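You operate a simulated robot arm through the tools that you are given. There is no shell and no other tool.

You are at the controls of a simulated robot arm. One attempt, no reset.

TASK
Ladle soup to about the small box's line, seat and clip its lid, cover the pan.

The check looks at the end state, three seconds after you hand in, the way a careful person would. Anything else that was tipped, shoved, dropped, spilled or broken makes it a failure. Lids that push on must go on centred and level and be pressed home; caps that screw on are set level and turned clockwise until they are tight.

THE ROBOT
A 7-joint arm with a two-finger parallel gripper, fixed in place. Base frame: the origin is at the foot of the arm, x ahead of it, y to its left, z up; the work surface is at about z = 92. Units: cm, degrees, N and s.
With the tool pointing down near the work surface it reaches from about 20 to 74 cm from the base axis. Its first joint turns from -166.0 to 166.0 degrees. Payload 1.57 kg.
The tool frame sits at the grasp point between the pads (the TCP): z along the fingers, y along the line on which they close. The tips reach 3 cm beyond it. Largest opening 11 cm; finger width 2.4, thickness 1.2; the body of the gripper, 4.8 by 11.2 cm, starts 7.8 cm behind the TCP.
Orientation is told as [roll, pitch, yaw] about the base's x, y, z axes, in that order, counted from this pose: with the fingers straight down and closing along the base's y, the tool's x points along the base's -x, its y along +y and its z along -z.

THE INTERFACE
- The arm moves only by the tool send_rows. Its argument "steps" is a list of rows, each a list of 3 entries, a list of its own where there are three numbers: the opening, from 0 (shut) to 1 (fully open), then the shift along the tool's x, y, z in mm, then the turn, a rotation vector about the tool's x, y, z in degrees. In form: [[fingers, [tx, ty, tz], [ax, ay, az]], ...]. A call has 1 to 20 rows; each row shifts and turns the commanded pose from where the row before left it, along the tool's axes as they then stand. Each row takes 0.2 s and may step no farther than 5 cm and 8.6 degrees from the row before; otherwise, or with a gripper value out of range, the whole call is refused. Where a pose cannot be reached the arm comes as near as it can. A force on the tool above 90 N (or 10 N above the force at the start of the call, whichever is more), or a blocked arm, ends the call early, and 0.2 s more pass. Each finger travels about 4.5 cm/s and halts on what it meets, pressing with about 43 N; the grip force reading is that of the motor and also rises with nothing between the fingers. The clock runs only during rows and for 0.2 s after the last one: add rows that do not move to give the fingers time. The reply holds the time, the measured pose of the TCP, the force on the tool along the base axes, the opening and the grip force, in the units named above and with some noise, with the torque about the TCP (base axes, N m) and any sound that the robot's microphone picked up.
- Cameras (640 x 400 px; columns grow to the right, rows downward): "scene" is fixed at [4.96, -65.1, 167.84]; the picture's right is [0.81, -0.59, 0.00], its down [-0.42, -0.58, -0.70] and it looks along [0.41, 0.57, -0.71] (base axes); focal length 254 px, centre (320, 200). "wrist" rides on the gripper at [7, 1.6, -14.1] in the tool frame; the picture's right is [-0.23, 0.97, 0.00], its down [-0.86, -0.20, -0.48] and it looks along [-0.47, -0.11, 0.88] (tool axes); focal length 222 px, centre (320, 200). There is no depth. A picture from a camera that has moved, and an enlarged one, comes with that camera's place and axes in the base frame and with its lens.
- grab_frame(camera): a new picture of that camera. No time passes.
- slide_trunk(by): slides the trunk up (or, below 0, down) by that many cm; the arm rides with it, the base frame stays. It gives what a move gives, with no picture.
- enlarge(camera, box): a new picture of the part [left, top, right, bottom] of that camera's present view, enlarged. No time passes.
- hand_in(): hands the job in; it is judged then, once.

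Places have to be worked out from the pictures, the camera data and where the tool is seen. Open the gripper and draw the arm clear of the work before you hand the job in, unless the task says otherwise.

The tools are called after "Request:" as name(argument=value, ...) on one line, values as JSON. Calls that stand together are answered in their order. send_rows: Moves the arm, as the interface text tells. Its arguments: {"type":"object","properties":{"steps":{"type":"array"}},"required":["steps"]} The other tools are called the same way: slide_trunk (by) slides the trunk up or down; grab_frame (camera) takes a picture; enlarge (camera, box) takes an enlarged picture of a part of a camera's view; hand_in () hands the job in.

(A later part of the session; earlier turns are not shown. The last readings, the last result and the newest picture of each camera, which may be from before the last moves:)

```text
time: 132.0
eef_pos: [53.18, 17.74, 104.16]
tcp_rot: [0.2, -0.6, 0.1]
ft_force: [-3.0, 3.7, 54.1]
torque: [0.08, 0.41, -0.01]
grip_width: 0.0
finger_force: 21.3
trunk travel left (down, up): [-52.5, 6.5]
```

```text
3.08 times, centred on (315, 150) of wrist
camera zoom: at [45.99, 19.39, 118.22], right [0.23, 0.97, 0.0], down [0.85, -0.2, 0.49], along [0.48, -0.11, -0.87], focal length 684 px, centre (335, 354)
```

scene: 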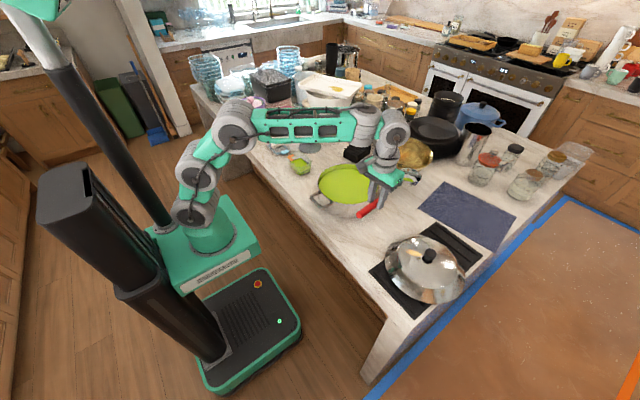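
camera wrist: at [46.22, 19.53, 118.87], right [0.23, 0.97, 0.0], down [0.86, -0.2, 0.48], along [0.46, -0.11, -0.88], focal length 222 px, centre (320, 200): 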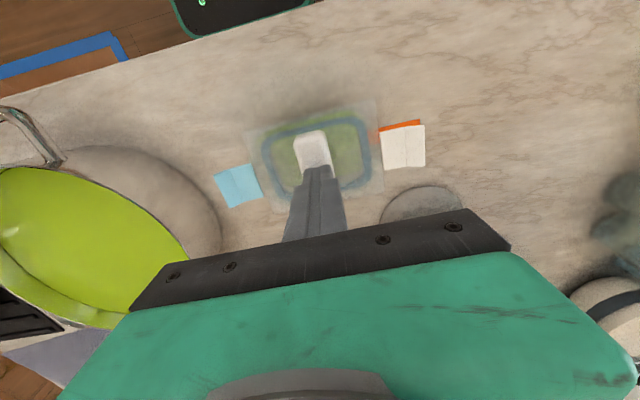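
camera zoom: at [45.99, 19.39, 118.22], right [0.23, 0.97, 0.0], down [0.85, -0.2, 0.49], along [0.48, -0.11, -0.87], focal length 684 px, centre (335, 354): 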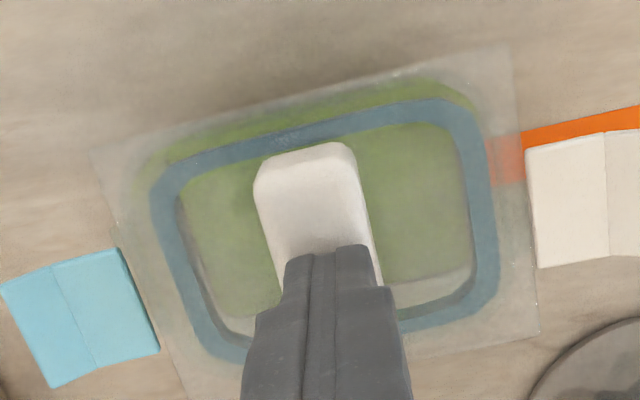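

There's no further travel even at 54 N, so it may already be seated, but I want a low side view to be sure. I'll back off and use a tilted wrist camera from the robot's side.

Request:
send_rows(steps=[[0, [0, 0, -10], [0, 0.5, 0]], [0, [0, 0, -25], [0, 0, 0]], [0, [0, 0, -25], [0, 0, 0]], [0, [30, -25, 0], [0, 0, 0]], [0, [35, -25, 0], [0, 0, 0]], [0, [35, -25, 0], [0, 0, 0]], [0, [30, -22, 0], [0, 0, 0]], [0, [0, 0, 0], [0, -7.5, 0]], [0, [0, 0, 0], [0, -7.5, 0]], [0, [0, 0, 0], [0, -7.5, 0]], [0, [0, 0, 0], [0, -7.5, 0]], [0, [0, 0, 0], [0, -7.5, 0]], [0, [0, 0, 0], [0, -7.5, 0]], [0, [0, 0, 0], [0, 0, 0]]])

Request:
grab_frame(camera="wrist")

```text
time: 135.0
eef_pos: [40.12, 7.84, 109.5]
tcp_rot: [-0.2, -44.5, 0.2]
ft_force: [0.0, -0.3, -0.4]
torque: [-0.02, -0.01, 0.02]
grip_width: 0.03
finger_force: 21.1
trunk travel left (down, up): [-52.5, 6.5]
```

```text
taken
camera wrist: at [25.27, 9.71, 114.86], right [0.16, 0.97, 0.16], down [0.27, -0.2, 0.94], along [0.95, -0.11, -0.3], focal length 222 px, centre (320, 200)
```

wrist: 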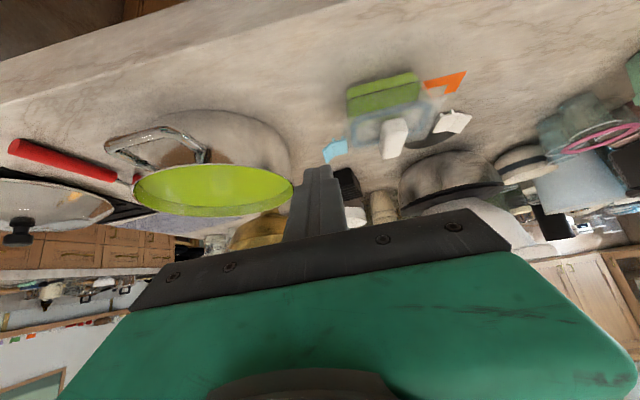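

The view is upside down but usable. I'll lower 7.5 cm and zoom in.

Request:
send_rows(steps=[[0, [17.5, 0, 17.8], [0, 0, 0]], [0, [17.5, 0, 17.8], [0, 0, 0]], [0, [17.5, 0, 17.8], [0, 0, 0]], [0, [0, 0, 0], [0, 0, 0]]])

Request:
grab_frame(camera="wrist")

Request:
enlarge(camera="wrist", box=[310, 80, 480, 190])

```text
time: 136.0
eef_pos: [40.22, 8.08, 101.84]
tcp_rot: [-0.3, -44.5, 0.2]
ft_force: [-0.4, 0.3, 0.2]
torque: [0.01, 0.0, 0.0]
grip_width: 0.0
finger_force: 21.8
trunk travel left (down, up): [-52.5, 6.5]
```

```text
taken
camera wrist: at [25.35, 9.81, 107.24], right [0.16, 0.97, 0.16], down [0.28, -0.2, 0.94], along [0.95, -0.11, -0.3], focal length 222 px, centre (320, 200)
```

wrist: 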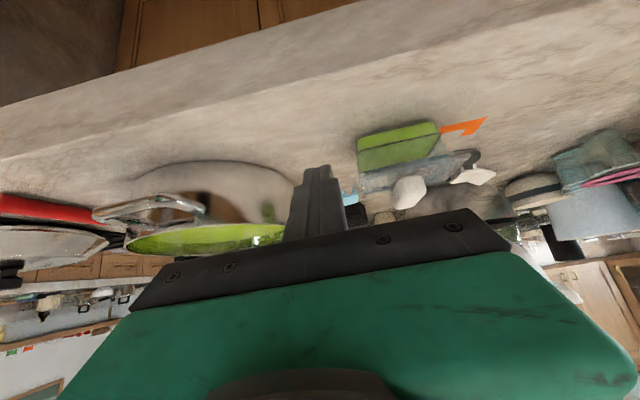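

```text
3.64 times, centred on (395, 135) of wrist
camera zoom: at [25.35, 9.81, 107.24], right [0.16, 0.97, 0.16], down [0.28, -0.2, 0.94], along [0.95, -0.11, -0.3], focal length 808 px, centre (47, 436)
```

zoom: 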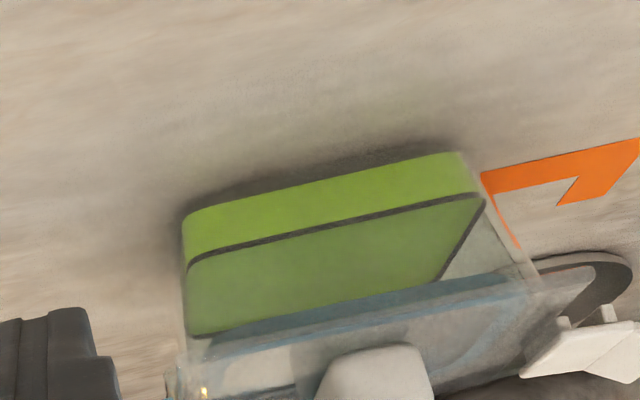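

Request:
enlarge(camera="wrist", box=[350, 140, 410, 190])

Request:
enlarge(camera="wrist", box=[420, 125, 490, 190])

```text
8.00 times, centred on (380, 165) of wrist
camera zoom: at [25.35, 9.81, 107.24], right [0.16, 0.97, 0.16], down [0.28, -0.2, 0.94], along [0.95, -0.11, -0.3], focal length 1777 px, centre (-160, 480)
```

zoom: 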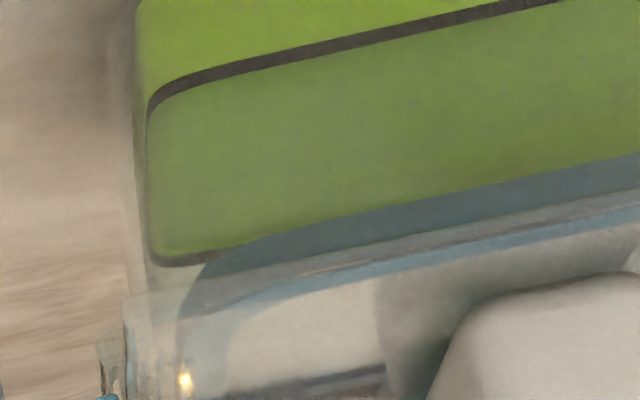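

```text
6.15 times, centred on (455, 158) of wrist
camera zoom: at [25.35, 9.81, 107.24], right [0.16, 0.97, 0.16], down [0.28, -0.2, 0.94], along [0.95, -0.11, -0.3], focal length 1367 px, centre (-511, 462)
```

zoom: 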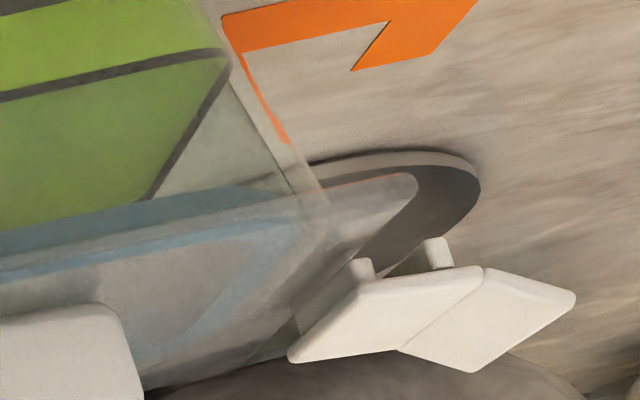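

The gasket plug is inside the box wall and the plate edge sits against the rim, so the lid is down. The flaps still stick out horizontally. I'll return the tool to vertical and go above the white flap at y≈26.

Request:
send_rows(steps=[[0, [-17.5, 0, -17.8], [0, 0, 0]], [0, [-17.5, 0, -17.8], [0, 0, 0]], [0, [-17.5, 0, -17.8], [0, 0, 0]], [0, [0, 0, 0], [0, 7.5, 0]], [0, [0, 0, 0], [0, 7.5, 0]], [0, [0, 0, 0], [0, 7.5, 0]], [0, [0, 0, 0], [0, 7.5, 0]], [0, [0, 0, 0], [0, 7.5, 0]], [0, [0, 0, 0], [0, 7, 0]], [0, [0, 0, 0], [0, 0, 0]]])

Request:
send_rows(steps=[[0, [0, 35, 0], [0, 0, 0]], [0, [0, 40, 0], [0, 0, 0]], [0, [-10, 40, 0], [0, 0, 0]], [0, [-30, 40, 0], [0, 0, 0]], [0, [-40, 25, 0], [0, 0, 0]], [0, [-40, 0, 0], [0, 0, 0]], [0, [-10, 0, 0], [0, 0, 0]], [0, [0, 0, 0], [0, 0, 0]]])

Request:
grab_frame(camera="wrist")

Request:
enlarge(camera="wrist", box=[180, 80, 360, 200])

```text
time: 138.2
eef_pos: [40.15, 7.9, 109.44]
tcp_rot: [-0.1, 0.2, 0.1]
ft_force: [0.2, -0.1, 0.5]
torque: [0.0, 0.0, 0.0]
grip_width: 0.0
finger_force: 21.3
trunk travel left (down, up): [-52.5, 6.5]
```

```text
time: 140.0
eef_pos: [53.43, 26.05, 109.51]
tcp_rot: [-0.3, 0.2, 0.1]
ft_force: [-0.1, -0.2, 0.4]
torque: [-0.03, 0.0, 0.07]
grip_width: 0.01
finger_force: 21.2
trunk travel left (down, up): [-52.5, 6.5]
```

```text
taken
camera wrist: at [46.47, 27.78, 123.74], right [0.23, 0.97, 0.0], down [0.86, -0.2, 0.48], along [0.46, -0.11, -0.88], focal length 222 px, centre (320, 200)
```

wrist: 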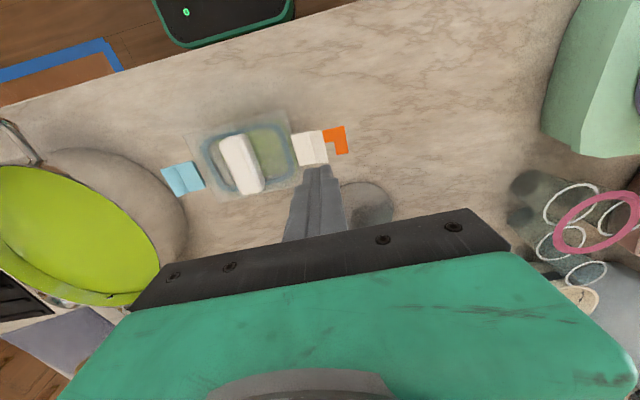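

```text
3.33 times, centred on (270, 140) of wrist
camera zoom: at [46.47, 27.78, 123.74], right [0.23, 0.97, 0.0], down [0.86, -0.2, 0.48], along [0.46, -0.11, -0.88], focal length 740 px, centre (487, 400)
```

zoom: 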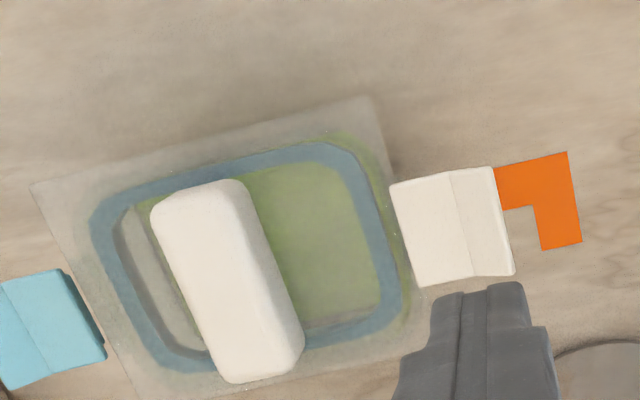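

The fist is over the white flap (spanning y≈23.5–27). I'll adjust slightly, descend to just above it, then press down in small steps.

Request:
send_rows(steps=[[0, [3.5, 3, 10], [0, 0, 0]], [0, [0, 0, 20], [0, 0, 0]], [0, [0, 0, 20], [0, 0, 0]], [0, [0, 0, 5], [0, 0, 0]], [0, [0, 0, 4], [0, 0, 0]], [0, [0, 0, 4], [0, 0, 0]], [0, [0, 0, 4], [0, 0, 0]], [0, [0, 0, 0], [0, 0, 0]]])

Request:
enlarge(camera="scene", box=[275, 135, 320, 172])

```text
time: 141.8
eef_pos: [52.85, 26.16, 102.66]
tcp_rot: [-0.2, 0.1, 0.1]
ft_force: [-0.3, -0.4, 0.0]
torque: [0.0, -0.01, 0.02]
grip_width: 0.0
finger_force: 21.3
trunk travel left (down, up): [-52.5, 6.5]
```

```text
10.81 times, centred on (298, 154) of scene
camera zoom: at [4.96, -65.1, 167.84], right [0.81, -0.59, 0.0], down [-0.42, -0.58, -0.7], along [0.41, 0.57, -0.71], focal length 2746 px, centre (563, 703)
```

zoom: 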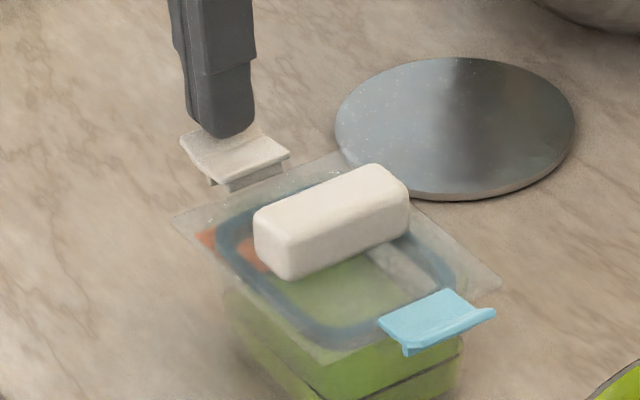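

The tips are just above the flap. Pressing down 8 mm in small steps.

Request:
send_rows(steps=[[0, [0, 0, 3], [0, 0, 0]], [0, [0, 0, 3], [0, 0, 0]], [0, [0, 0, 0], [0, 0, 0]]])

Request:
send_rows(steps=[[0, [0, 0, 3], [0, 0, 0]], [0, [0, 0, 3], [0, 0, 0]], [0, [0, 0, 0], [0, 0, 0]]])

Request:
enlarge(camera="scene", box=[275, 135, 320, 172])

```text
time: 142.6
eef_pos: [52.86, 26.29, 102.09]
tcp_rot: [-0.2, 0.1, 0.1]
ft_force: [0.3, -1.1, 0.1]
torque: [0.03, 0.03, 0.0]
grip_width: 0.0
finger_force: 20.8
trunk travel left (down, up): [-52.5, 6.5]
```

```text
time: 143.4
eef_pos: [52.77, 26.26, 101.53]
tcp_rot: [-0.1, 0.1, 0.1]
ft_force: [-0.2, -0.2, 0.0]
torque: [0.02, -0.01, 0.01]
grip_width: 0.0
finger_force: 21.4
trunk travel left (down, up): [-52.5, 6.5]
```

```text
10.81 times, centred on (298, 154) of scene
camera zoom: at [4.96, -65.1, 167.84], right [0.81, -0.59, 0.0], down [-0.42, -0.58, -0.7], along [0.41, 0.57, -0.71], focal length 2746 px, centre (563, 703)
```

zoom: 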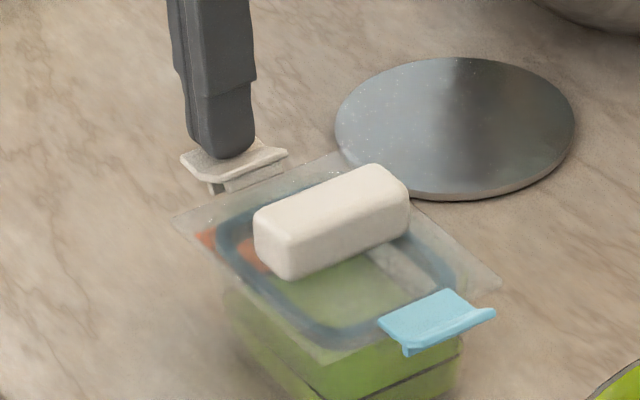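

The fist has reached the flap with almost no resistance. Continuing down.

Request:
send_rows(steps=[[0, [0, 0, 3], [0, 0, 0]], [0, [0, 0, 3], [0, 0, 0]], [0, [0, 0, 0], [0, 0, 0]]])

Request:
send_rows(steps=[[0, [0, 0, 3], [0, 0, 0]], [0, [0, 0, 3], [0, 0, 0]], [0, [0, 0, 0], [0, 0, 0]]])

Request:
enlarge(camera="scene", box=[275, 135, 320, 172])

```text
time: 144.2
eef_pos: [52.78, 26.12, 100.75]
tcp_rot: [-0.2, 0.2, 0.2]
ft_force: [-0.2, 0.2, -0.1]
torque: [0.04, 0.0, 0.0]
grip_width: 0.01
finger_force: 21.1
trunk travel left (down, up): [-52.5, 6.5]
```

```text
time: 145.0
eef_pos: [52.72, 26.24, 100.44]
tcp_rot: [-0.1, 0.1, 0.1]
ft_force: [-0.3, 0.7, -0.1]
torque: [0.0, 0.02, -0.03]
grip_width: 0.0
finger_force: 21.2
trunk travel left (down, up): [-52.5, 6.5]
```

```text
10.81 times, centred on (298, 154) of scene
camera zoom: at [4.96, -65.1, 167.84], right [0.81, -0.59, 0.0], down [-0.42, -0.58, -0.7], along [0.41, 0.57, -0.71], focal length 2746 px, centre (563, 703)
```

zoom: 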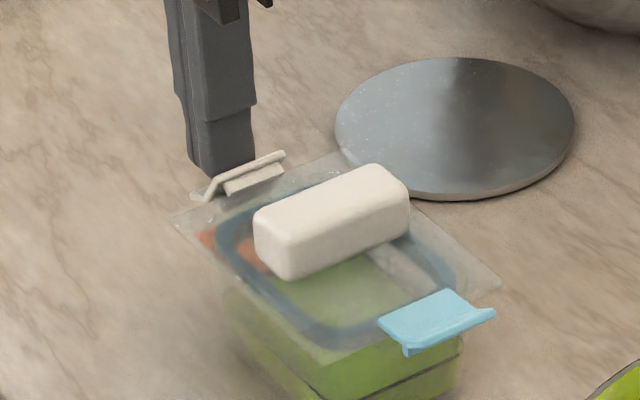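

The flap is folding down freely. I'll continue down another 12 mm and then ease inward toward the box wall.

Request:
send_rows(steps=[[0, [0, 0, 4], [0, 0, 0]], [0, [0, 0, 4], [0, 0, 0]], [0, [0, 0, 4], [0, 0, 0]], [0, [0, 0, 0], [0, 0, 0]]])

Request:
enlarge(camera="scene", box=[275, 135, 320, 172])

Request:
enlarge(camera="wrist", box=[180, 100, 380, 220])

```text
time: 146.0
eef_pos: [52.72, 26.27, 99.09]
tcp_rot: [-0.1, 0.2, 0.1]
ft_force: [-0.1, 0.5, -0.5]
torque: [-0.04, 0.0, 0.01]
grip_width: 0.0
finger_force: 21.6
trunk travel left (down, up): [-52.5, 6.5]
```

```text
10.81 times, centred on (298, 154) of scene
camera zoom: at [4.96, -65.1, 167.84], right [0.81, -0.59, 0.0], down [-0.42, -0.58, -0.7], along [0.41, 0.57, -0.71], focal length 2746 px, centre (563, 703)
```

zoom: 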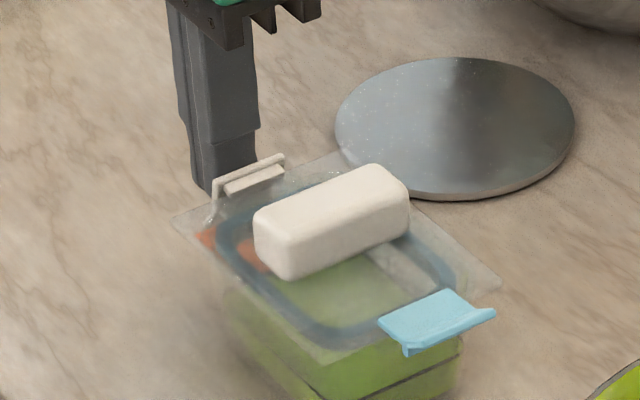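

```text
3.20 times, centred on (280, 160) of wrist
camera zoom: at [45.88, 28.04, 113.37], right [0.23, 0.97, 0.0], down [0.86, -0.2, 0.48], along [0.46, -0.11, -0.88], focal length 711 px, centre (448, 328)
```

zoom: 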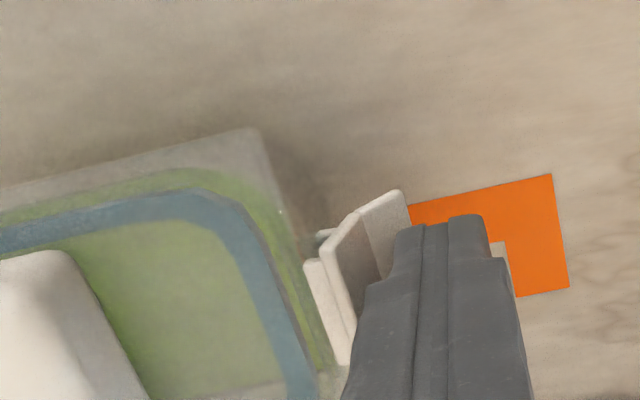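

The flap is about 70° down. I'll push inward (-y) in small steps to snap it, watching the lateral force and listening for a click.

Request:
send_rows(steps=[[0, [0, -2, 0], [0, 0, 0]], [0, [0, -2, 0], [0, 0, 0]], [0, [0, 0, 0], [0, 0, 0]]])

Request:
send_rows(steps=[[0, [0, -2, 0], [0, 0, 0]], [0, [0, -2, 0], [0, 0, 0]], [0, [0, 0, 0], [0, 0, 0]]])

Request:
enlarge(camera="scene", box=[275, 135, 320, 172])

Request:
enlarge(camera="wrist", box=[180, 100, 380, 220])

```text
time: 146.8
eef_pos: [52.9, 25.98, 99.22]
tcp_rot: [-0.2, 0.1, 0.1]
ft_force: [0.6, 0.7, -0.2]
torque: [-0.02, 0.0, -0.02]
grip_width: 0.0
finger_force: 21.4
trunk travel left (down, up): [-52.5, 6.5]
```

```text
time: 147.6
eef_pos: [52.86, 25.55, 99.18]
tcp_rot: [-0.1, 0.1, 0.1]
ft_force: [0.0, 0.5, 0.6]
torque: [-0.05, -0.01, -0.02]
grip_width: 0.0
finger_force: 21.4
trunk travel left (down, up): [-52.5, 6.5]
```

```text
10.81 times, centred on (298, 154) of scene
camera zoom: at [4.96, -65.1, 167.84], right [0.81, -0.59, 0.0], down [-0.42, -0.58, -0.7], along [0.41, 0.57, -0.71], focal length 2746 px, centre (563, 703)
```

zoom: 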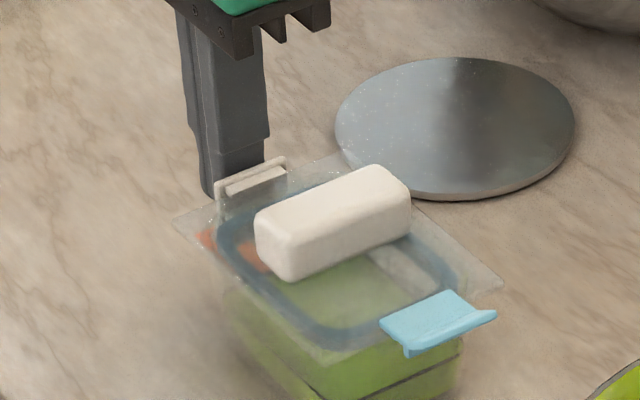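

```text
3.20 times, centred on (280, 160) of wrist
camera zoom: at [45.88, 27.3, 113.3], right [0.23, 0.97, 0.0], down [0.86, -0.2, 0.48], along [0.46, -0.11, -0.88], focal length 711 px, centre (448, 328)
```

zoom: 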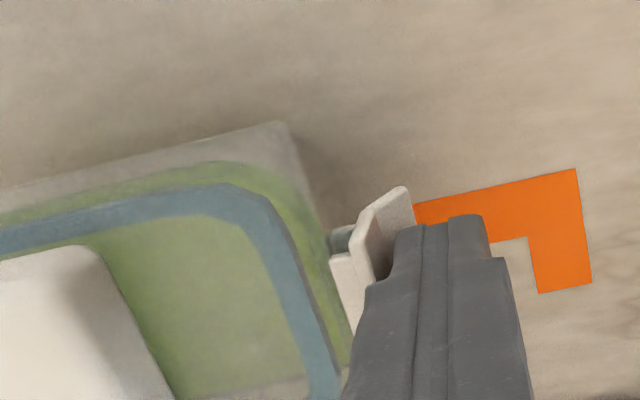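

Nearly vertical now. Continuing inward in 1.5 mm steps.

Request:
send_rows(steps=[[0, [0, -1.5, 0], [0, 0, 0]], [0, [0, -1.5, 0], [0, 0, 0]], [0, [0, 0, 0], [0, 0, 0]]])

Request:
enlarge(camera="scene", box=[275, 135, 320, 172])

Request:
enlarge(camera="wrist", box=[240, 130, 340, 200])

```text
time: 148.4
eef_pos: [52.84, 25.36, 99.06]
tcp_rot: [-0.1, 0.2, 0.1]
ft_force: [0.7, 3.4, 0.5]
torque: [0.05, -0.03, 0.03]
grip_width: 0.02
finger_force: 21.3
trunk travel left (down, up): [-52.5, 6.5]
```

```text
10.81 times, centred on (298, 154) of scene
camera zoom: at [4.96, -65.1, 167.84], right [0.81, -0.59, 0.0], down [-0.42, -0.58, -0.7], along [0.41, 0.57, -0.71], focal length 2746 px, centre (563, 703)
```

zoom: 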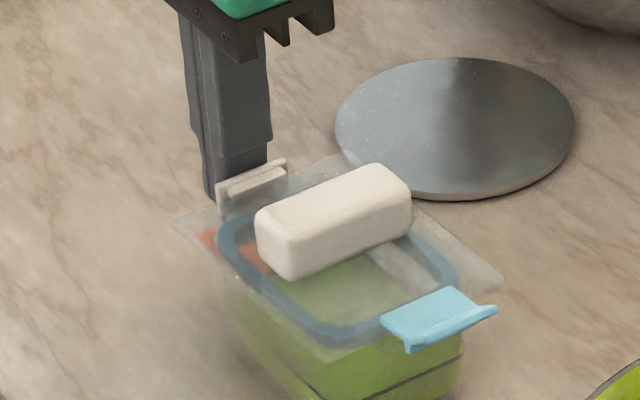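

```text
5.71 times, centred on (290, 165) of wrist
camera zoom: at [45.86, 27.03, 113.29], right [0.23, 0.97, 0.0], down [0.86, -0.2, 0.48], along [0.47, -0.11, -0.88], focal length 1269 px, centre (491, 400)
```

zoom: 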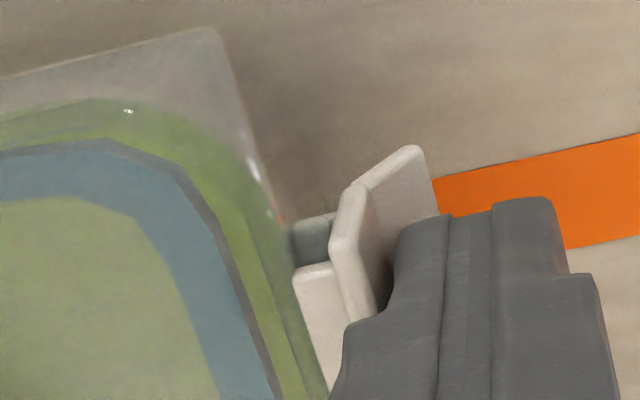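

Lateral force has started (3.4 N). I'll push slightly further and check whether the flap snaps or the box starts sliding.

Request:
send_rows(steps=[[0, [0, -1.5, 0], [0, 0, 0]], [0, [0, 0, 0], [0, 0, 0]]])

Request:
enlarge(camera="wrist", box=[240, 130, 340, 200])

Request:
enlarge(camera="scene", box=[286, 148, 318, 176])

```text
time: 149.0
eef_pos: [52.87, 25.02, 99.12]
tcp_rot: [-0.2, 0.2, 0.1]
ft_force: [-1.2, 3.5, 1.5]
torque: [0.06, 0.02, -0.02]
grip_width: 0.01
finger_force: 21.5
trunk travel left (down, up): [-52.5, 6.5]
```

```text
5.71 times, centred on (290, 165) of wrist
camera zoom: at [45.89, 26.87, 113.28], right [0.23, 0.97, 0.0], down [0.86, -0.2, 0.48], along [0.46, -0.11, -0.88], focal length 1269 px, centre (491, 400)
```

zoom: 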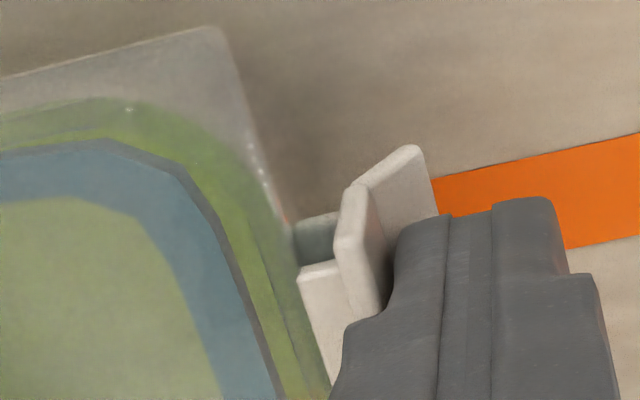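

```text
14.29 times, centred on (302, 162) of scene
camera zoom: at [4.96, -65.1, 167.84], right [0.81, -0.59, 0.0], down [-0.42, -0.58, -0.7], along [0.41, 0.57, -0.71], focal length 3628 px, centre (577, 743)
```

zoom: 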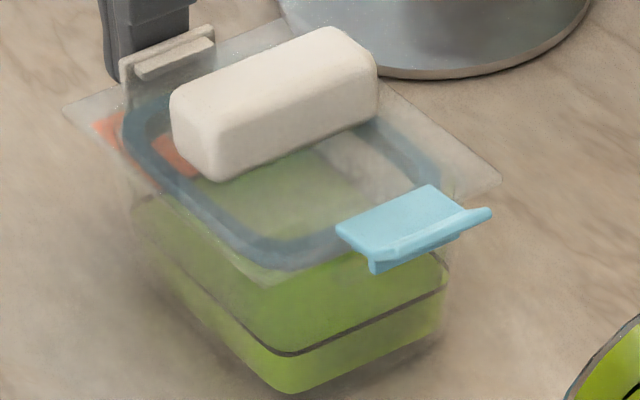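

The box is starting to slide with the push, so pushing from one side alone won't latch it. I'll withdraw and check whether the flap stays down; then I'll clamp between the block and the flap so the forces balance.

Request:
send_rows(steps=[[0, [0, 5, 0], [0, 0, 0]], [0, [0, 10, 0], [0, 0, 0]], [0, [0, 10, -10], [0, 0, 0]], [0, [0, 0, -30], [0, 0, 0]], [0, [0, 0, -30], [0, 0, 0]], [0, [0, 0, -20], [0, 0, 0]], [0, [0, 0, 0], [0, 0, 0]]])

Request:
enlarge(camera="scene", box=[280, 140, 320, 175])

Request:
enlarge(camera="wrist", box=[160, 80, 320, 200])

```text
time: 150.6
eef_pos: [52.91, 27.34, 108.12]
tcp_rot: [-0.1, 0.0, 0.1]
ft_force: [0.1, -0.8, -0.7]
torque: [-0.04, -0.04, -0.04]
grip_width: 0.01
finger_force: 20.8
trunk travel left (down, up): [-52.5, 6.5]
```

```text
11.43 times, centred on (300, 158) of scene
camera zoom: at [4.96, -65.1, 167.84], right [0.81, -0.59, 0.0], down [-0.42, -0.58, -0.7], along [0.41, 0.57, -0.71], focal length 2902 px, centre (549, 686)
```

zoom: 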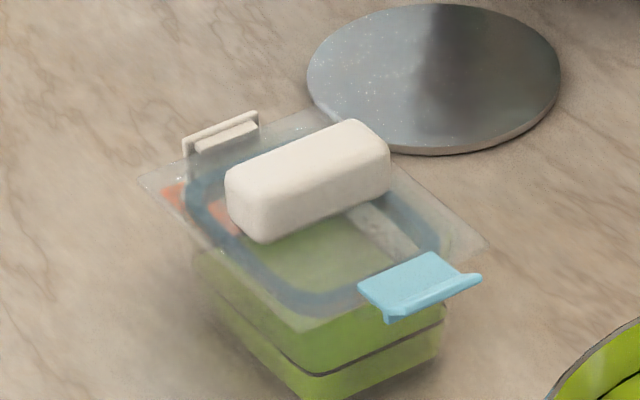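

```text
3.33 times, centred on (240, 140) of wrist
camera zoom: at [45.92, 29.18, 122.47], right [0.23, 0.97, 0.0], down [0.86, -0.2, 0.48], along [0.46, -0.11, -0.88], focal length 740 px, centre (587, 400)
```

zoom: 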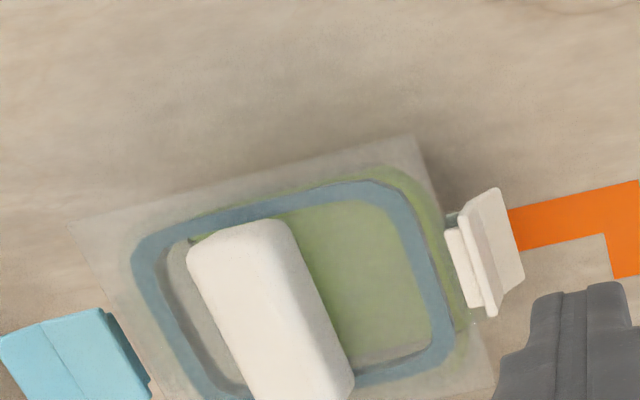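

The flap stays down. I'll take a low side look at it to see whether its hook is under the box catch.

Request:
send_rows(steps=[[0, [30, -20, -10], [0, 0, 0]], [0, [35, -25, 0], [0, 0, 0]], [0, [35, -25, 0], [0, 0, 0]], [0, [29, -25, 0], [0, 0, 0]], [0, [0, 0, 0], [0, -7.5, 0]], [0, [0, 0, 0], [0, -7.5, 0]], [0, [0, 0, 0], [0, -7.5, 0]], [0, [0, 0, 0], [0, -7.5, 0]], [0, [0, 0, 0], [0, -7.5, 0]], [0, [0, 0, 0], [0, -7.5, 0]], [0, [20, 0, 20], [0, 0, 0]], [0, [20, 0, 20], [0, 0, 0]], [0, [20, 0, 20], [0, 0, 0]], [0, [5, 0, 5], [0, 0, 0]], [0, [0, 0, 0], [0, 0, 0]]])

Request:
grab_frame(camera="wrist")

Request:
enlarge(camera="wrist", box=[340, 120, 420, 190])

```text
time: 153.8
eef_pos: [39.91, 17.97, 99.84]
tcp_rot: [-0.1, -44.8, 0.3]
ft_force: [-0.2, 0.4, -1.1]
torque: [0.03, 0.0, 0.03]
grip_width: 0.01
finger_force: 21.5
trunk travel left (down, up): [-52.5, 6.5]
```

```text
taken
camera wrist: at [24.91, 19.72, 105.03], right [0.16, 0.97, 0.16], down [0.27, -0.2, 0.94], along [0.95, -0.11, -0.29], focal length 222 px, centre (320, 200)
```

wrist: 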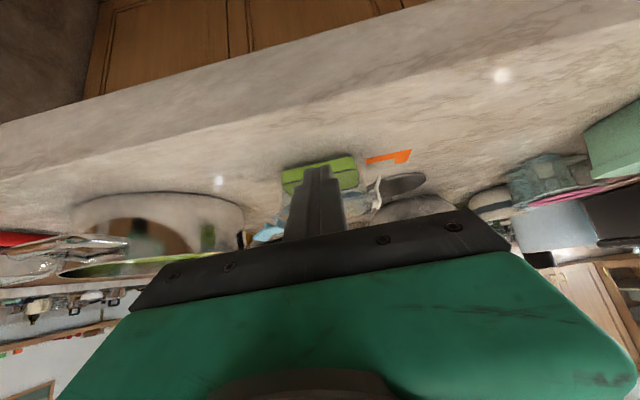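

```text
5.71 times, centred on (380, 155) of wrist
camera zoom: at [24.91, 19.72, 105.03], right [0.16, 0.97, 0.16], down [0.27, -0.2, 0.94], along [0.95, -0.11, -0.29], focal length 1269 px, centre (-23, 457)
```

zoom: 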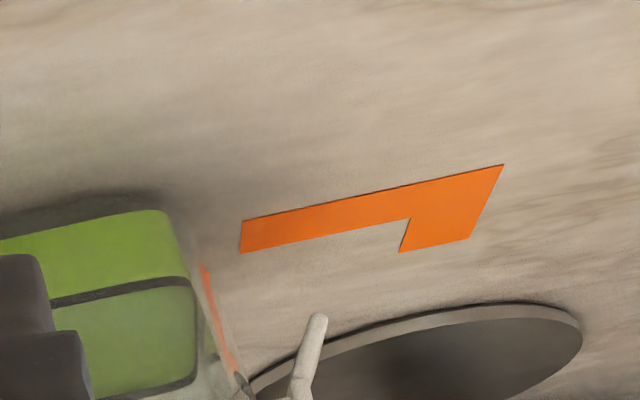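

Request:
enlarge(camera="wrist", box=[355, 165, 405, 215])

Request:
enlarge(camera="wrist", box=[240, 160, 310, 250])

```text
8.00 times, centred on (380, 190) of wrist
camera zoom: at [24.91, 19.72, 105.03], right [0.16, 0.97, 0.16], down [0.27, -0.2, 0.94], along [0.95, -0.11, -0.29], focal length 1777 px, centre (-160, 280)
```

zoom: 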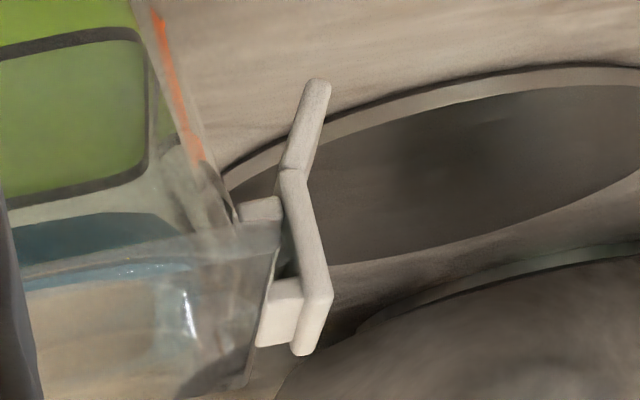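

```text
4.44 times, centred on (275, 205) of wrist
camera zoom: at [24.91, 19.72, 105.03], right [0.16, 0.97, 0.16], down [0.27, -0.2, 0.94], along [0.95, -0.11, -0.29], focal length 987 px, centre (520, 178)
```

zoom: 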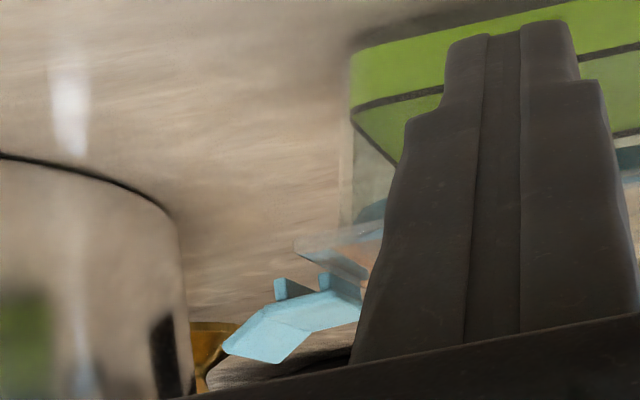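

This is a very informative view: the flap has a top hinge bar and a lower hook bar next to the box's catch. Zooming further.

Request:
enlarge(camera="wrist", box=[372, 178, 402, 212])

```text
11.76 times, centred on (387, 195) of wrist
camera zoom: at [24.91, 19.72, 105.03], right [0.16, 0.97, 0.16], down [0.27, -0.2, 0.94], along [0.95, -0.11, -0.29], focal length 2613 px, centre (-468, 259)
```

zoom: 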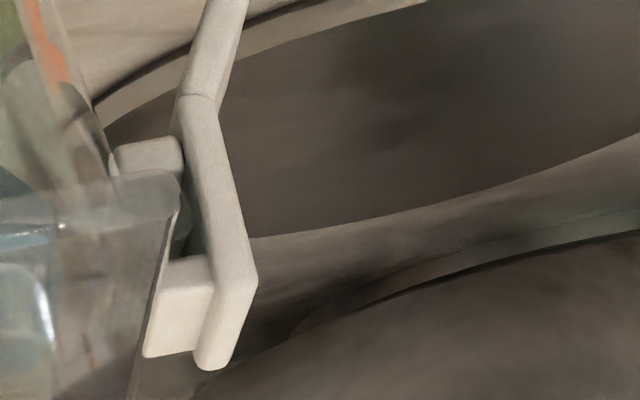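

The hook sits right against the outside of the catch ridge, so the flap is vertical but not latched yet and needs a firm squeeze. I'll get a fresh overhead measurement, then do the balanced clamp.

Request:
send_rows(steps=[[0, [-20, 0, -20], [0, 0, 0]], [0, [-20, 0, -20], [0, 0, 0]], [0, [-20, 0, -20], [0, 0, 0]], [0, [-8, 0, -8], [0, 7.5, 0]], [0, [0, 0, 0], [0, 7.5, 0]], [0, [0, 0, 0], [0, 7.5, 0]], [0, [0, 0, 0], [0, 7.5, 0]], [0, [0, 0, 0], [0, 7.5, 0]], [0, [0, 0, 0], [0, 7.3, 0]], [0, [-40, -5, 0], [0, 0, 0]], [0, [-40, -5, 0], [0, 0, 0]], [0, [-40, -5, 0], [0, 0, 0]], [0, [-40, -5, 0], [0, 0, 0]], [0, [-40, 0, 0], [0, 0, 0]], [0, [0, 0, 0], [0, 0, 0]], [0, [0, 0, 0], [0, 0, 0]]])

Request:
enlarge(camera="wrist", box=[210, 0, 430, 150])

```text
time: 157.2
eef_pos: [59.41, 16.11, 109.45]
tcp_rot: [-0.2, -0.2, 0.0]
ft_force: [0.1, -0.1, 0.4]
torque: [0.01, -0.02, -0.01]
grip_width: 0.01
finger_force: 21.8
trunk travel left (down, up): [-52.5, 6.5]
```

```text
2.67 times, centred on (320, 75) of wrist
camera zoom: at [52.44, 17.79, 123.64], right [0.23, 0.97, 0.0], down [0.85, -0.2, 0.48], along [0.47, -0.11, -0.88], focal length 592 px, centre (320, 533)
```

zoom: 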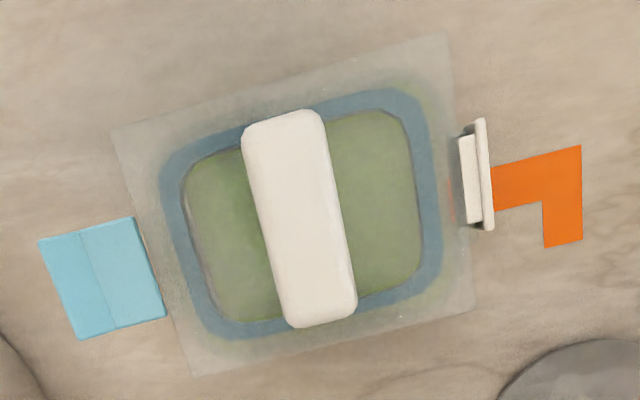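

The pushing has actually re-centred the lid on the box (lid centre now ≈(52.95,17.1)). The white flap's outer face is at y≈23.95. I'll position with a 20° roll so the lower finger goes outside the flap and the other behind the block, then squeeze.

Request:
send_rows(steps=[[0.3, [22, 16, 0], [0, 0, 0]], [0.6, [22, 16, 0], [0, 0, 0]], [0.9, [21, 15, 0], [0, 0, 0]], [1, [0, 0, 0], [6.7, 0, 0]], [1, [0, 0, 0], [6.7, 0, 0]], [1, [0, 0, 0], [6.6, 0, 0]], [1, [0, 0, 0], [0, 0, 0]], [1, [0, 0, 0], [0, 0, 0]], [1, [0, 0, 0], [0, 0, 0]]])

Request:
grab_frame(camera="wrist")

Request:
enlarge(camera="scene", box=[270, 115, 330, 170])

```text
time: 159.2
eef_pos: [51.54, 18.27, 106.75]
tcp_rot: [-19.5, -0.2, 0.2]
ft_force: [0.0, 0.1, -0.5]
torque: [0.03, -0.01, 0.02]
grip_width: 11.01
finger_force: 0.0
out of reach, approached as far as the arm can: row 5, 6
trunk travel left (down, up): [-52.5, 6.5]
```

```text
taken
camera wrist: at [44.47, 24.65, 119.7], right [0.23, 0.92, -0.32], down [0.85, -0.03, 0.52], along [0.47, -0.39, -0.79], focal length 222 px, centre (320, 200)
```

wrist: 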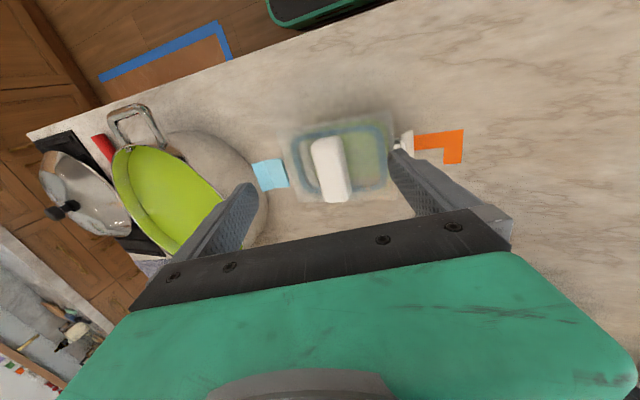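

```text
7.27 times, centred on (300, 142) of scene
camera zoom: at [4.96, -65.1, 167.84], right [0.81, -0.59, 0.0], down [-0.42, -0.58, -0.7], along [0.41, 0.57, -0.71], focal length 1847 px, centre (466, 618)
```

zoom: 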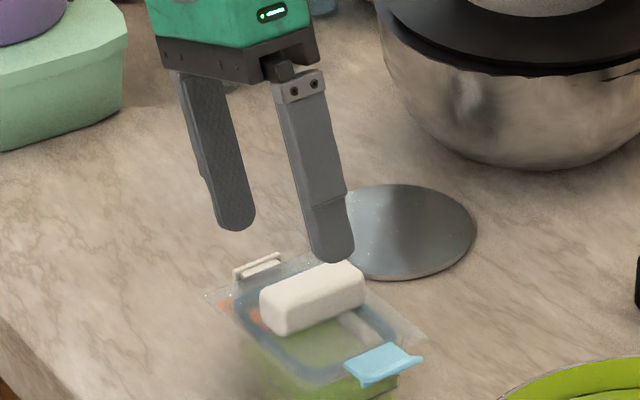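

The roll here hits the arm's limit, pulling the TCP off. Raising the trunk should relax the wrist, so I'll slide it up 6 cm and re-approach.

Request:
slide_trunk(by=6)

```text
time: 160.2
eef_pos: [51.57, 18.31, 112.87]
tcp_rot: [-19.4, -0.2, 0.2]
ft_force: [0.3, 0.2, 0.2]
torque: [0.0, -0.02, 0.04]
grip_width: 10.99
finger_force: 0.2
trunk travel left (down, up): [-58.5, 0.5]
```

Request:
send_rows(steps=[[1, [-4.4, 13.9, 14.2], [0, 0, 0]], [1, [-4.4, 13.9, 14.2], [0, 0, 0]], [1, [-4.5, 14, 14.1], [0, 0, 0]], [1, [0, 0, 0], [0, 0, 0]]])

Request:
grab_frame(camera="wrist")

```text
time: 161.2
eef_pos: [52.76, 20.78, 107.5]
tcp_rot: [-19.4, -0.3, 0.3]
ft_force: [0.8, -0.3, 0.4]
torque: [0.02, 0.04, -0.01]
grip_width: 10.98
finger_force: 0.1
trunk travel left (down, up): [-58.5, 0.5]
```

```text
taken
camera wrist: at [45.8, 27.16, 120.31], right [0.23, 0.92, -0.32], down [0.85, -0.03, 0.52], along [0.47, -0.39, -0.79], focal length 222 px, centre (320, 200)
```

wrist: 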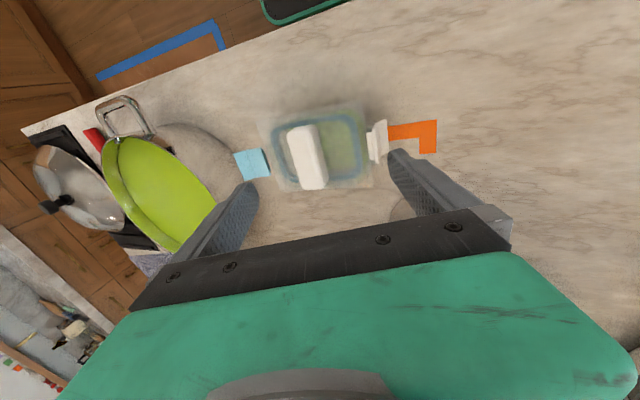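

Reached. I'll descend most of the way and check clearances around the flap and block.

Request:
send_rows(steps=[[1, [0, 5, 14.1], [0, 0, 0]], [1, [0, 5, 14.1], [0, 0, 0]], [1, [0, 5, 14.1], [0, 0, 0]], [1, [0, 0, 0], [0, 0, 0]]])

Request:
enlarge(camera="wrist", box=[200, 90, 460, 250])

Request:
enlarge(camera="scene", box=[275, 130, 325, 172])

```text
time: 162.2
eef_pos: [53.05, 20.71, 102.96]
tcp_rot: [-19.4, -0.2, 0.1]
ft_force: [0.4, -0.6, 0.5]
torque: [-0.03, -0.02, -0.01]
grip_width: 11.01
finger_force: 0.0
trunk travel left (down, up): [-58.5, 0.5]
```

```text
2.46 times, centred on (330, 170) of wrist
camera zoom: at [45.98, 27.13, 115.79], right [0.23, 0.92, -0.32], down [0.85, -0.03, 0.52], along [0.47, -0.39, -0.79], focal length 547 px, centre (295, 274)
```

zoom: 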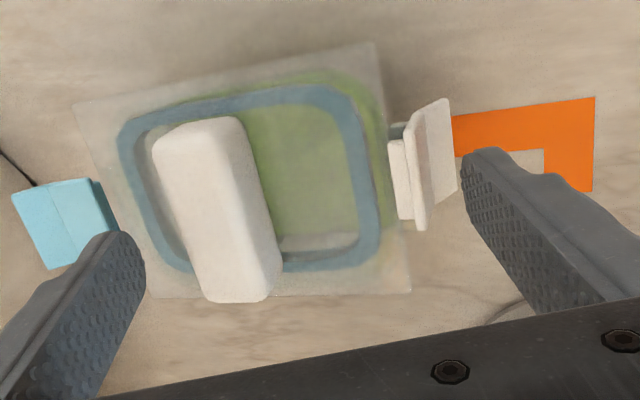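

```text
9.52 times, centred on (300, 151) of scene
camera zoom: at [4.96, -65.1, 167.84], right [0.81, -0.59, 0.0], down [-0.42, -0.58, -0.7], along [0.41, 0.57, -0.71], focal length 2419 px, centre (510, 667)
```

zoom: 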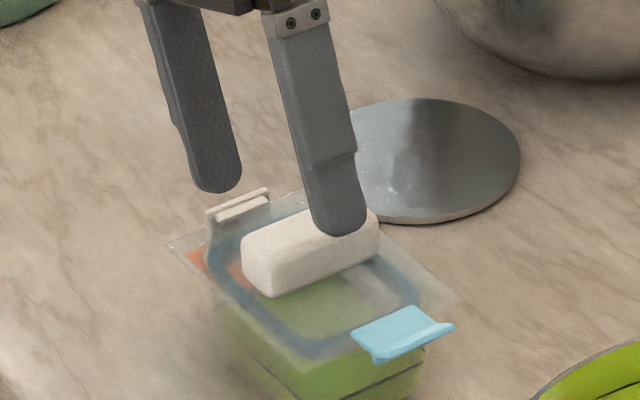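

Both fingers are clear on either side. Descending the last 1.5 cm.

Request:
send_rows(steps=[[1, [0, 2.5, 7.1], [0, 0, 0]], [1, [0, 2.5, 7.1], [0, 0, 0]], [1, [0, 0, 0], [0, 0, 0]]])

Request:
enlarge(camera="wrist", box=[200, 90, 460, 250])

Request:
enlarge(camera="scene", box=[275, 130, 325, 172])

```text
time: 163.0
eef_pos: [53.05, 20.81, 101.58]
tcp_rot: [-19.4, -0.2, 0.1]
ft_force: [0.0, -0.1, 0.0]
torque: [-0.01, -0.01, 0.0]
grip_width: 11.01
finger_force: 0.1
trunk travel left (down, up): [-58.5, 0.5]
```

```text
2.46 times, centred on (330, 170) of wrist
camera zoom: at [46.0, 27.1, 114.37], right [0.23, 0.92, -0.32], down [0.85, -0.03, 0.52], along [0.47, -0.39, -0.79], focal length 547 px, centre (295, 274)
```

zoom: 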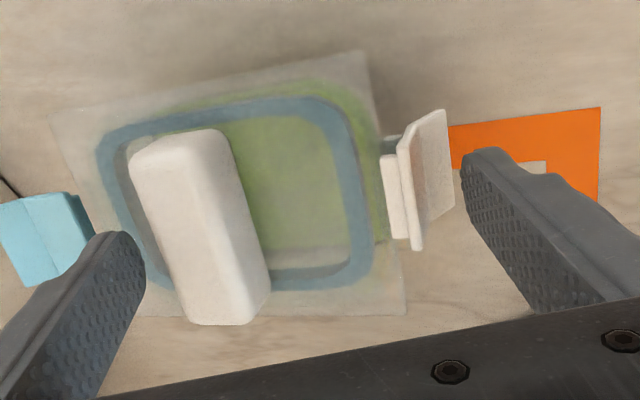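

```text
9.52 times, centred on (300, 151) of scene
camera zoom: at [4.96, -65.1, 167.84], right [0.81, -0.59, 0.0], down [-0.42, -0.58, -0.7], along [0.41, 0.57, -0.71], focal length 2419 px, centre (510, 667)
```

zoom: 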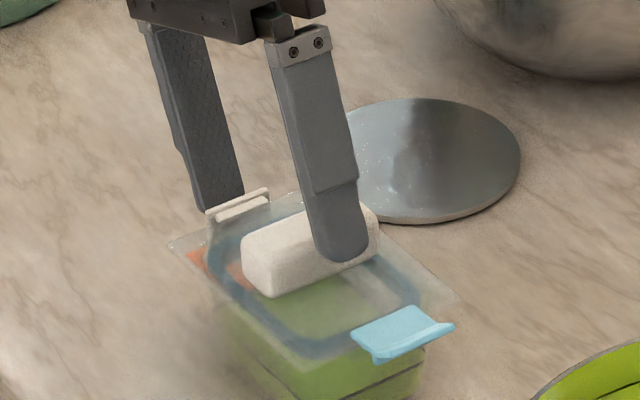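

Positioned as planned. Closing gradually to about 8.8 cm and checking.

Request:
send_rows(steps=[[0.92, [0, 0, 0], [0, 0, 0]], [0.86, [0, 0, 0], [0, 0, 0]], [0.81, [0, 0, 0], [0, 0, 0]], [0.81, [0, 0, 0], [0, 0, 0]]])

Request:
enlarge(camera="wrist", box=[200, 90, 460, 250])

```text
time: 164.0
eef_pos: [53.01, 20.8, 101.56]
tcp_rot: [-19.4, -0.2, 0.2]
ft_force: [0.4, -1.7, 2.5]
torque: [0.01, 0.07, 0.11]
grip_width: 9.03
finger_force: 25.3
trunk travel left (down, up): [-58.5, 0.5]
```

```text
2.46 times, centred on (330, 170) of wrist
camera zoom: at [46.0, 27.09, 114.4], right [0.23, 0.92, -0.32], down [0.85, -0.03, 0.52], along [0.47, -0.39, -0.79], focal length 547 px, centre (295, 274)
```

zoom: 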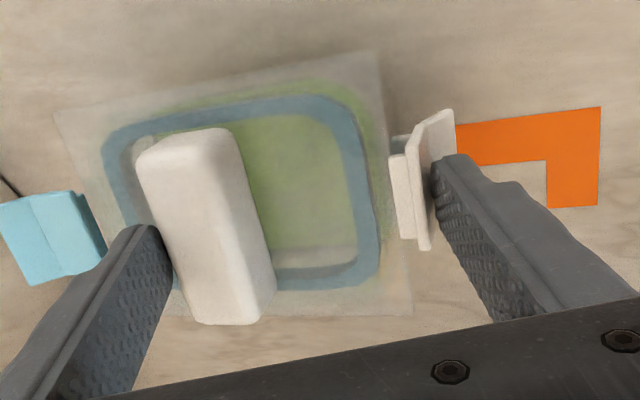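

Both fingers are in contact at 9.03 cm. Now squeezing harder.

Request:
send_rows(steps=[[0.75, [0, 0, 0], [0, 0, 0]], [0.7, [0, 0, 0], [0, 0, 0]], [0.7, [0, 0, 0], [0, 0, 0]], [0.7, [0, 0, 0], [0, 0, 0]]])

Request:
enlarge(camera="wrist", box=[200, 90, 460, 250])

Request:
enlarge(camera="scene", box=[275, 130, 325, 172])

```text
time: 165.0
eef_pos: [53.01, 20.85, 101.58]
tcp_rot: [-19.4, -0.2, 0.3]
ft_force: [0.2, -1.6, 3.8]
torque: [0.15, 0.11, 0.09]
grip_width: 8.99
finger_force: 43.4
trunk travel left (down, up): [-58.5, 0.5]
```

```text
2.46 times, centred on (330, 170) of wrist
camera zoom: at [45.99, 27.09, 114.41], right [0.23, 0.92, -0.32], down [0.85, -0.03, 0.52], along [0.47, -0.39, -0.79], focal length 547 px, centre (295, 274)
```

zoom: 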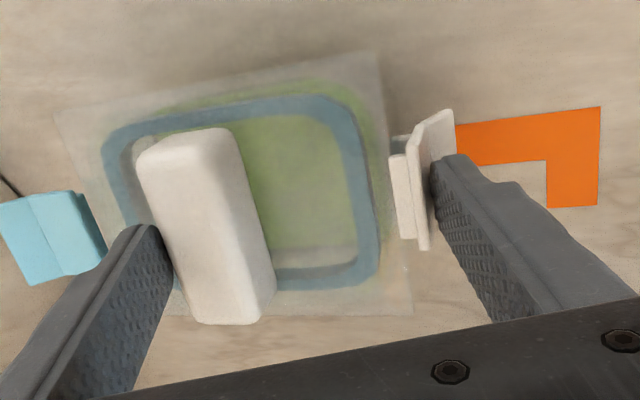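

```text
9.52 times, centred on (300, 151) of scene
camera zoom: at [4.96, -65.1, 167.84], right [0.81, -0.59, 0.0], down [-0.42, -0.58, -0.7], along [0.41, 0.57, -0.71], focal length 2419 px, centre (510, 667)
```

zoom: 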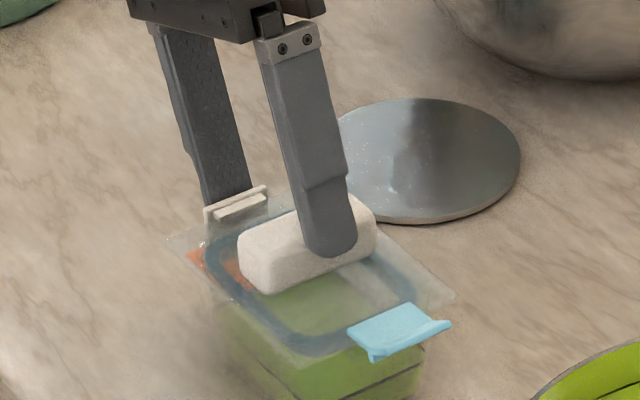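

A 43 N squeeze doesn't latch it, so the hook is meeting the catch squarely, which suggests the lid still sits a few mm high. Now that it's re-centred, I'll release and press it down again from the top.

Request:
send_rows(steps=[[0.85, [0, 0, 0], [0, 0, 0]], [1, [0, 0, 0], [0, 0, 0]], [1, [0, 0, 0], [0, 0, 0]], [1, [0, -5, -14.1], [0, 0, 0]], [1, [0, -6.6, -18.8], [0, 0, 0]], [1, [0, -8.3, -23.6], [0, 0, 0]], [1, [0, 0, 0], [-6.5, 0, 0]], [0.6, [0, 0, 0], [-6.5, 0, 0]], [0.2, [0, 0, 0], [-6.4, 0, 0]], [0, [0, -18, 0], [0, 0, 0]], [0, [0, -19, 0], [0, 0, 0]], [0, [0, 0, 0], [0, 0, 0]], [0, [0, 0, 0], [0, 0, 0]]])

Request:
grab_frame(camera="wrist")

Request:
enlarge(camera="scene", box=[275, 130, 325, 172])

```text
time: 167.8
eef_pos: [52.94, 17.28, 107.55]
tcp_rot: [0.0, -0.2, 0.3]
ft_force: [-0.9, 0.7, -0.2]
torque: [0.0, 0.02, -0.01]
grip_width: 0.0
finger_force: 5.6
trunk travel left (down, up): [-58.5, 0.5]
```

```text
taken
camera wrist: at [45.76, 18.95, 121.78], right [0.22, 0.97, 0.0], down [0.85, -0.2, 0.48], along [0.47, -0.11, -0.88], focal length 222 px, centre (320, 200)
```

wrist: 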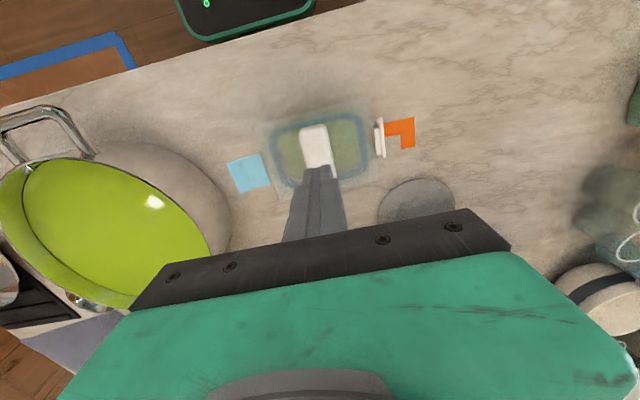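

```text
9.52 times, centred on (300, 151) of scene
camera zoom: at [4.96, -65.1, 167.84], right [0.81, -0.59, 0.0], down [-0.42, -0.58, -0.7], along [0.41, 0.57, -0.71], focal length 2419 px, centre (510, 667)
```

zoom: 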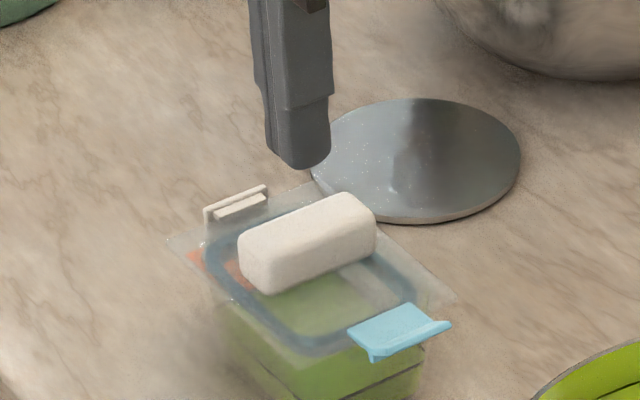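

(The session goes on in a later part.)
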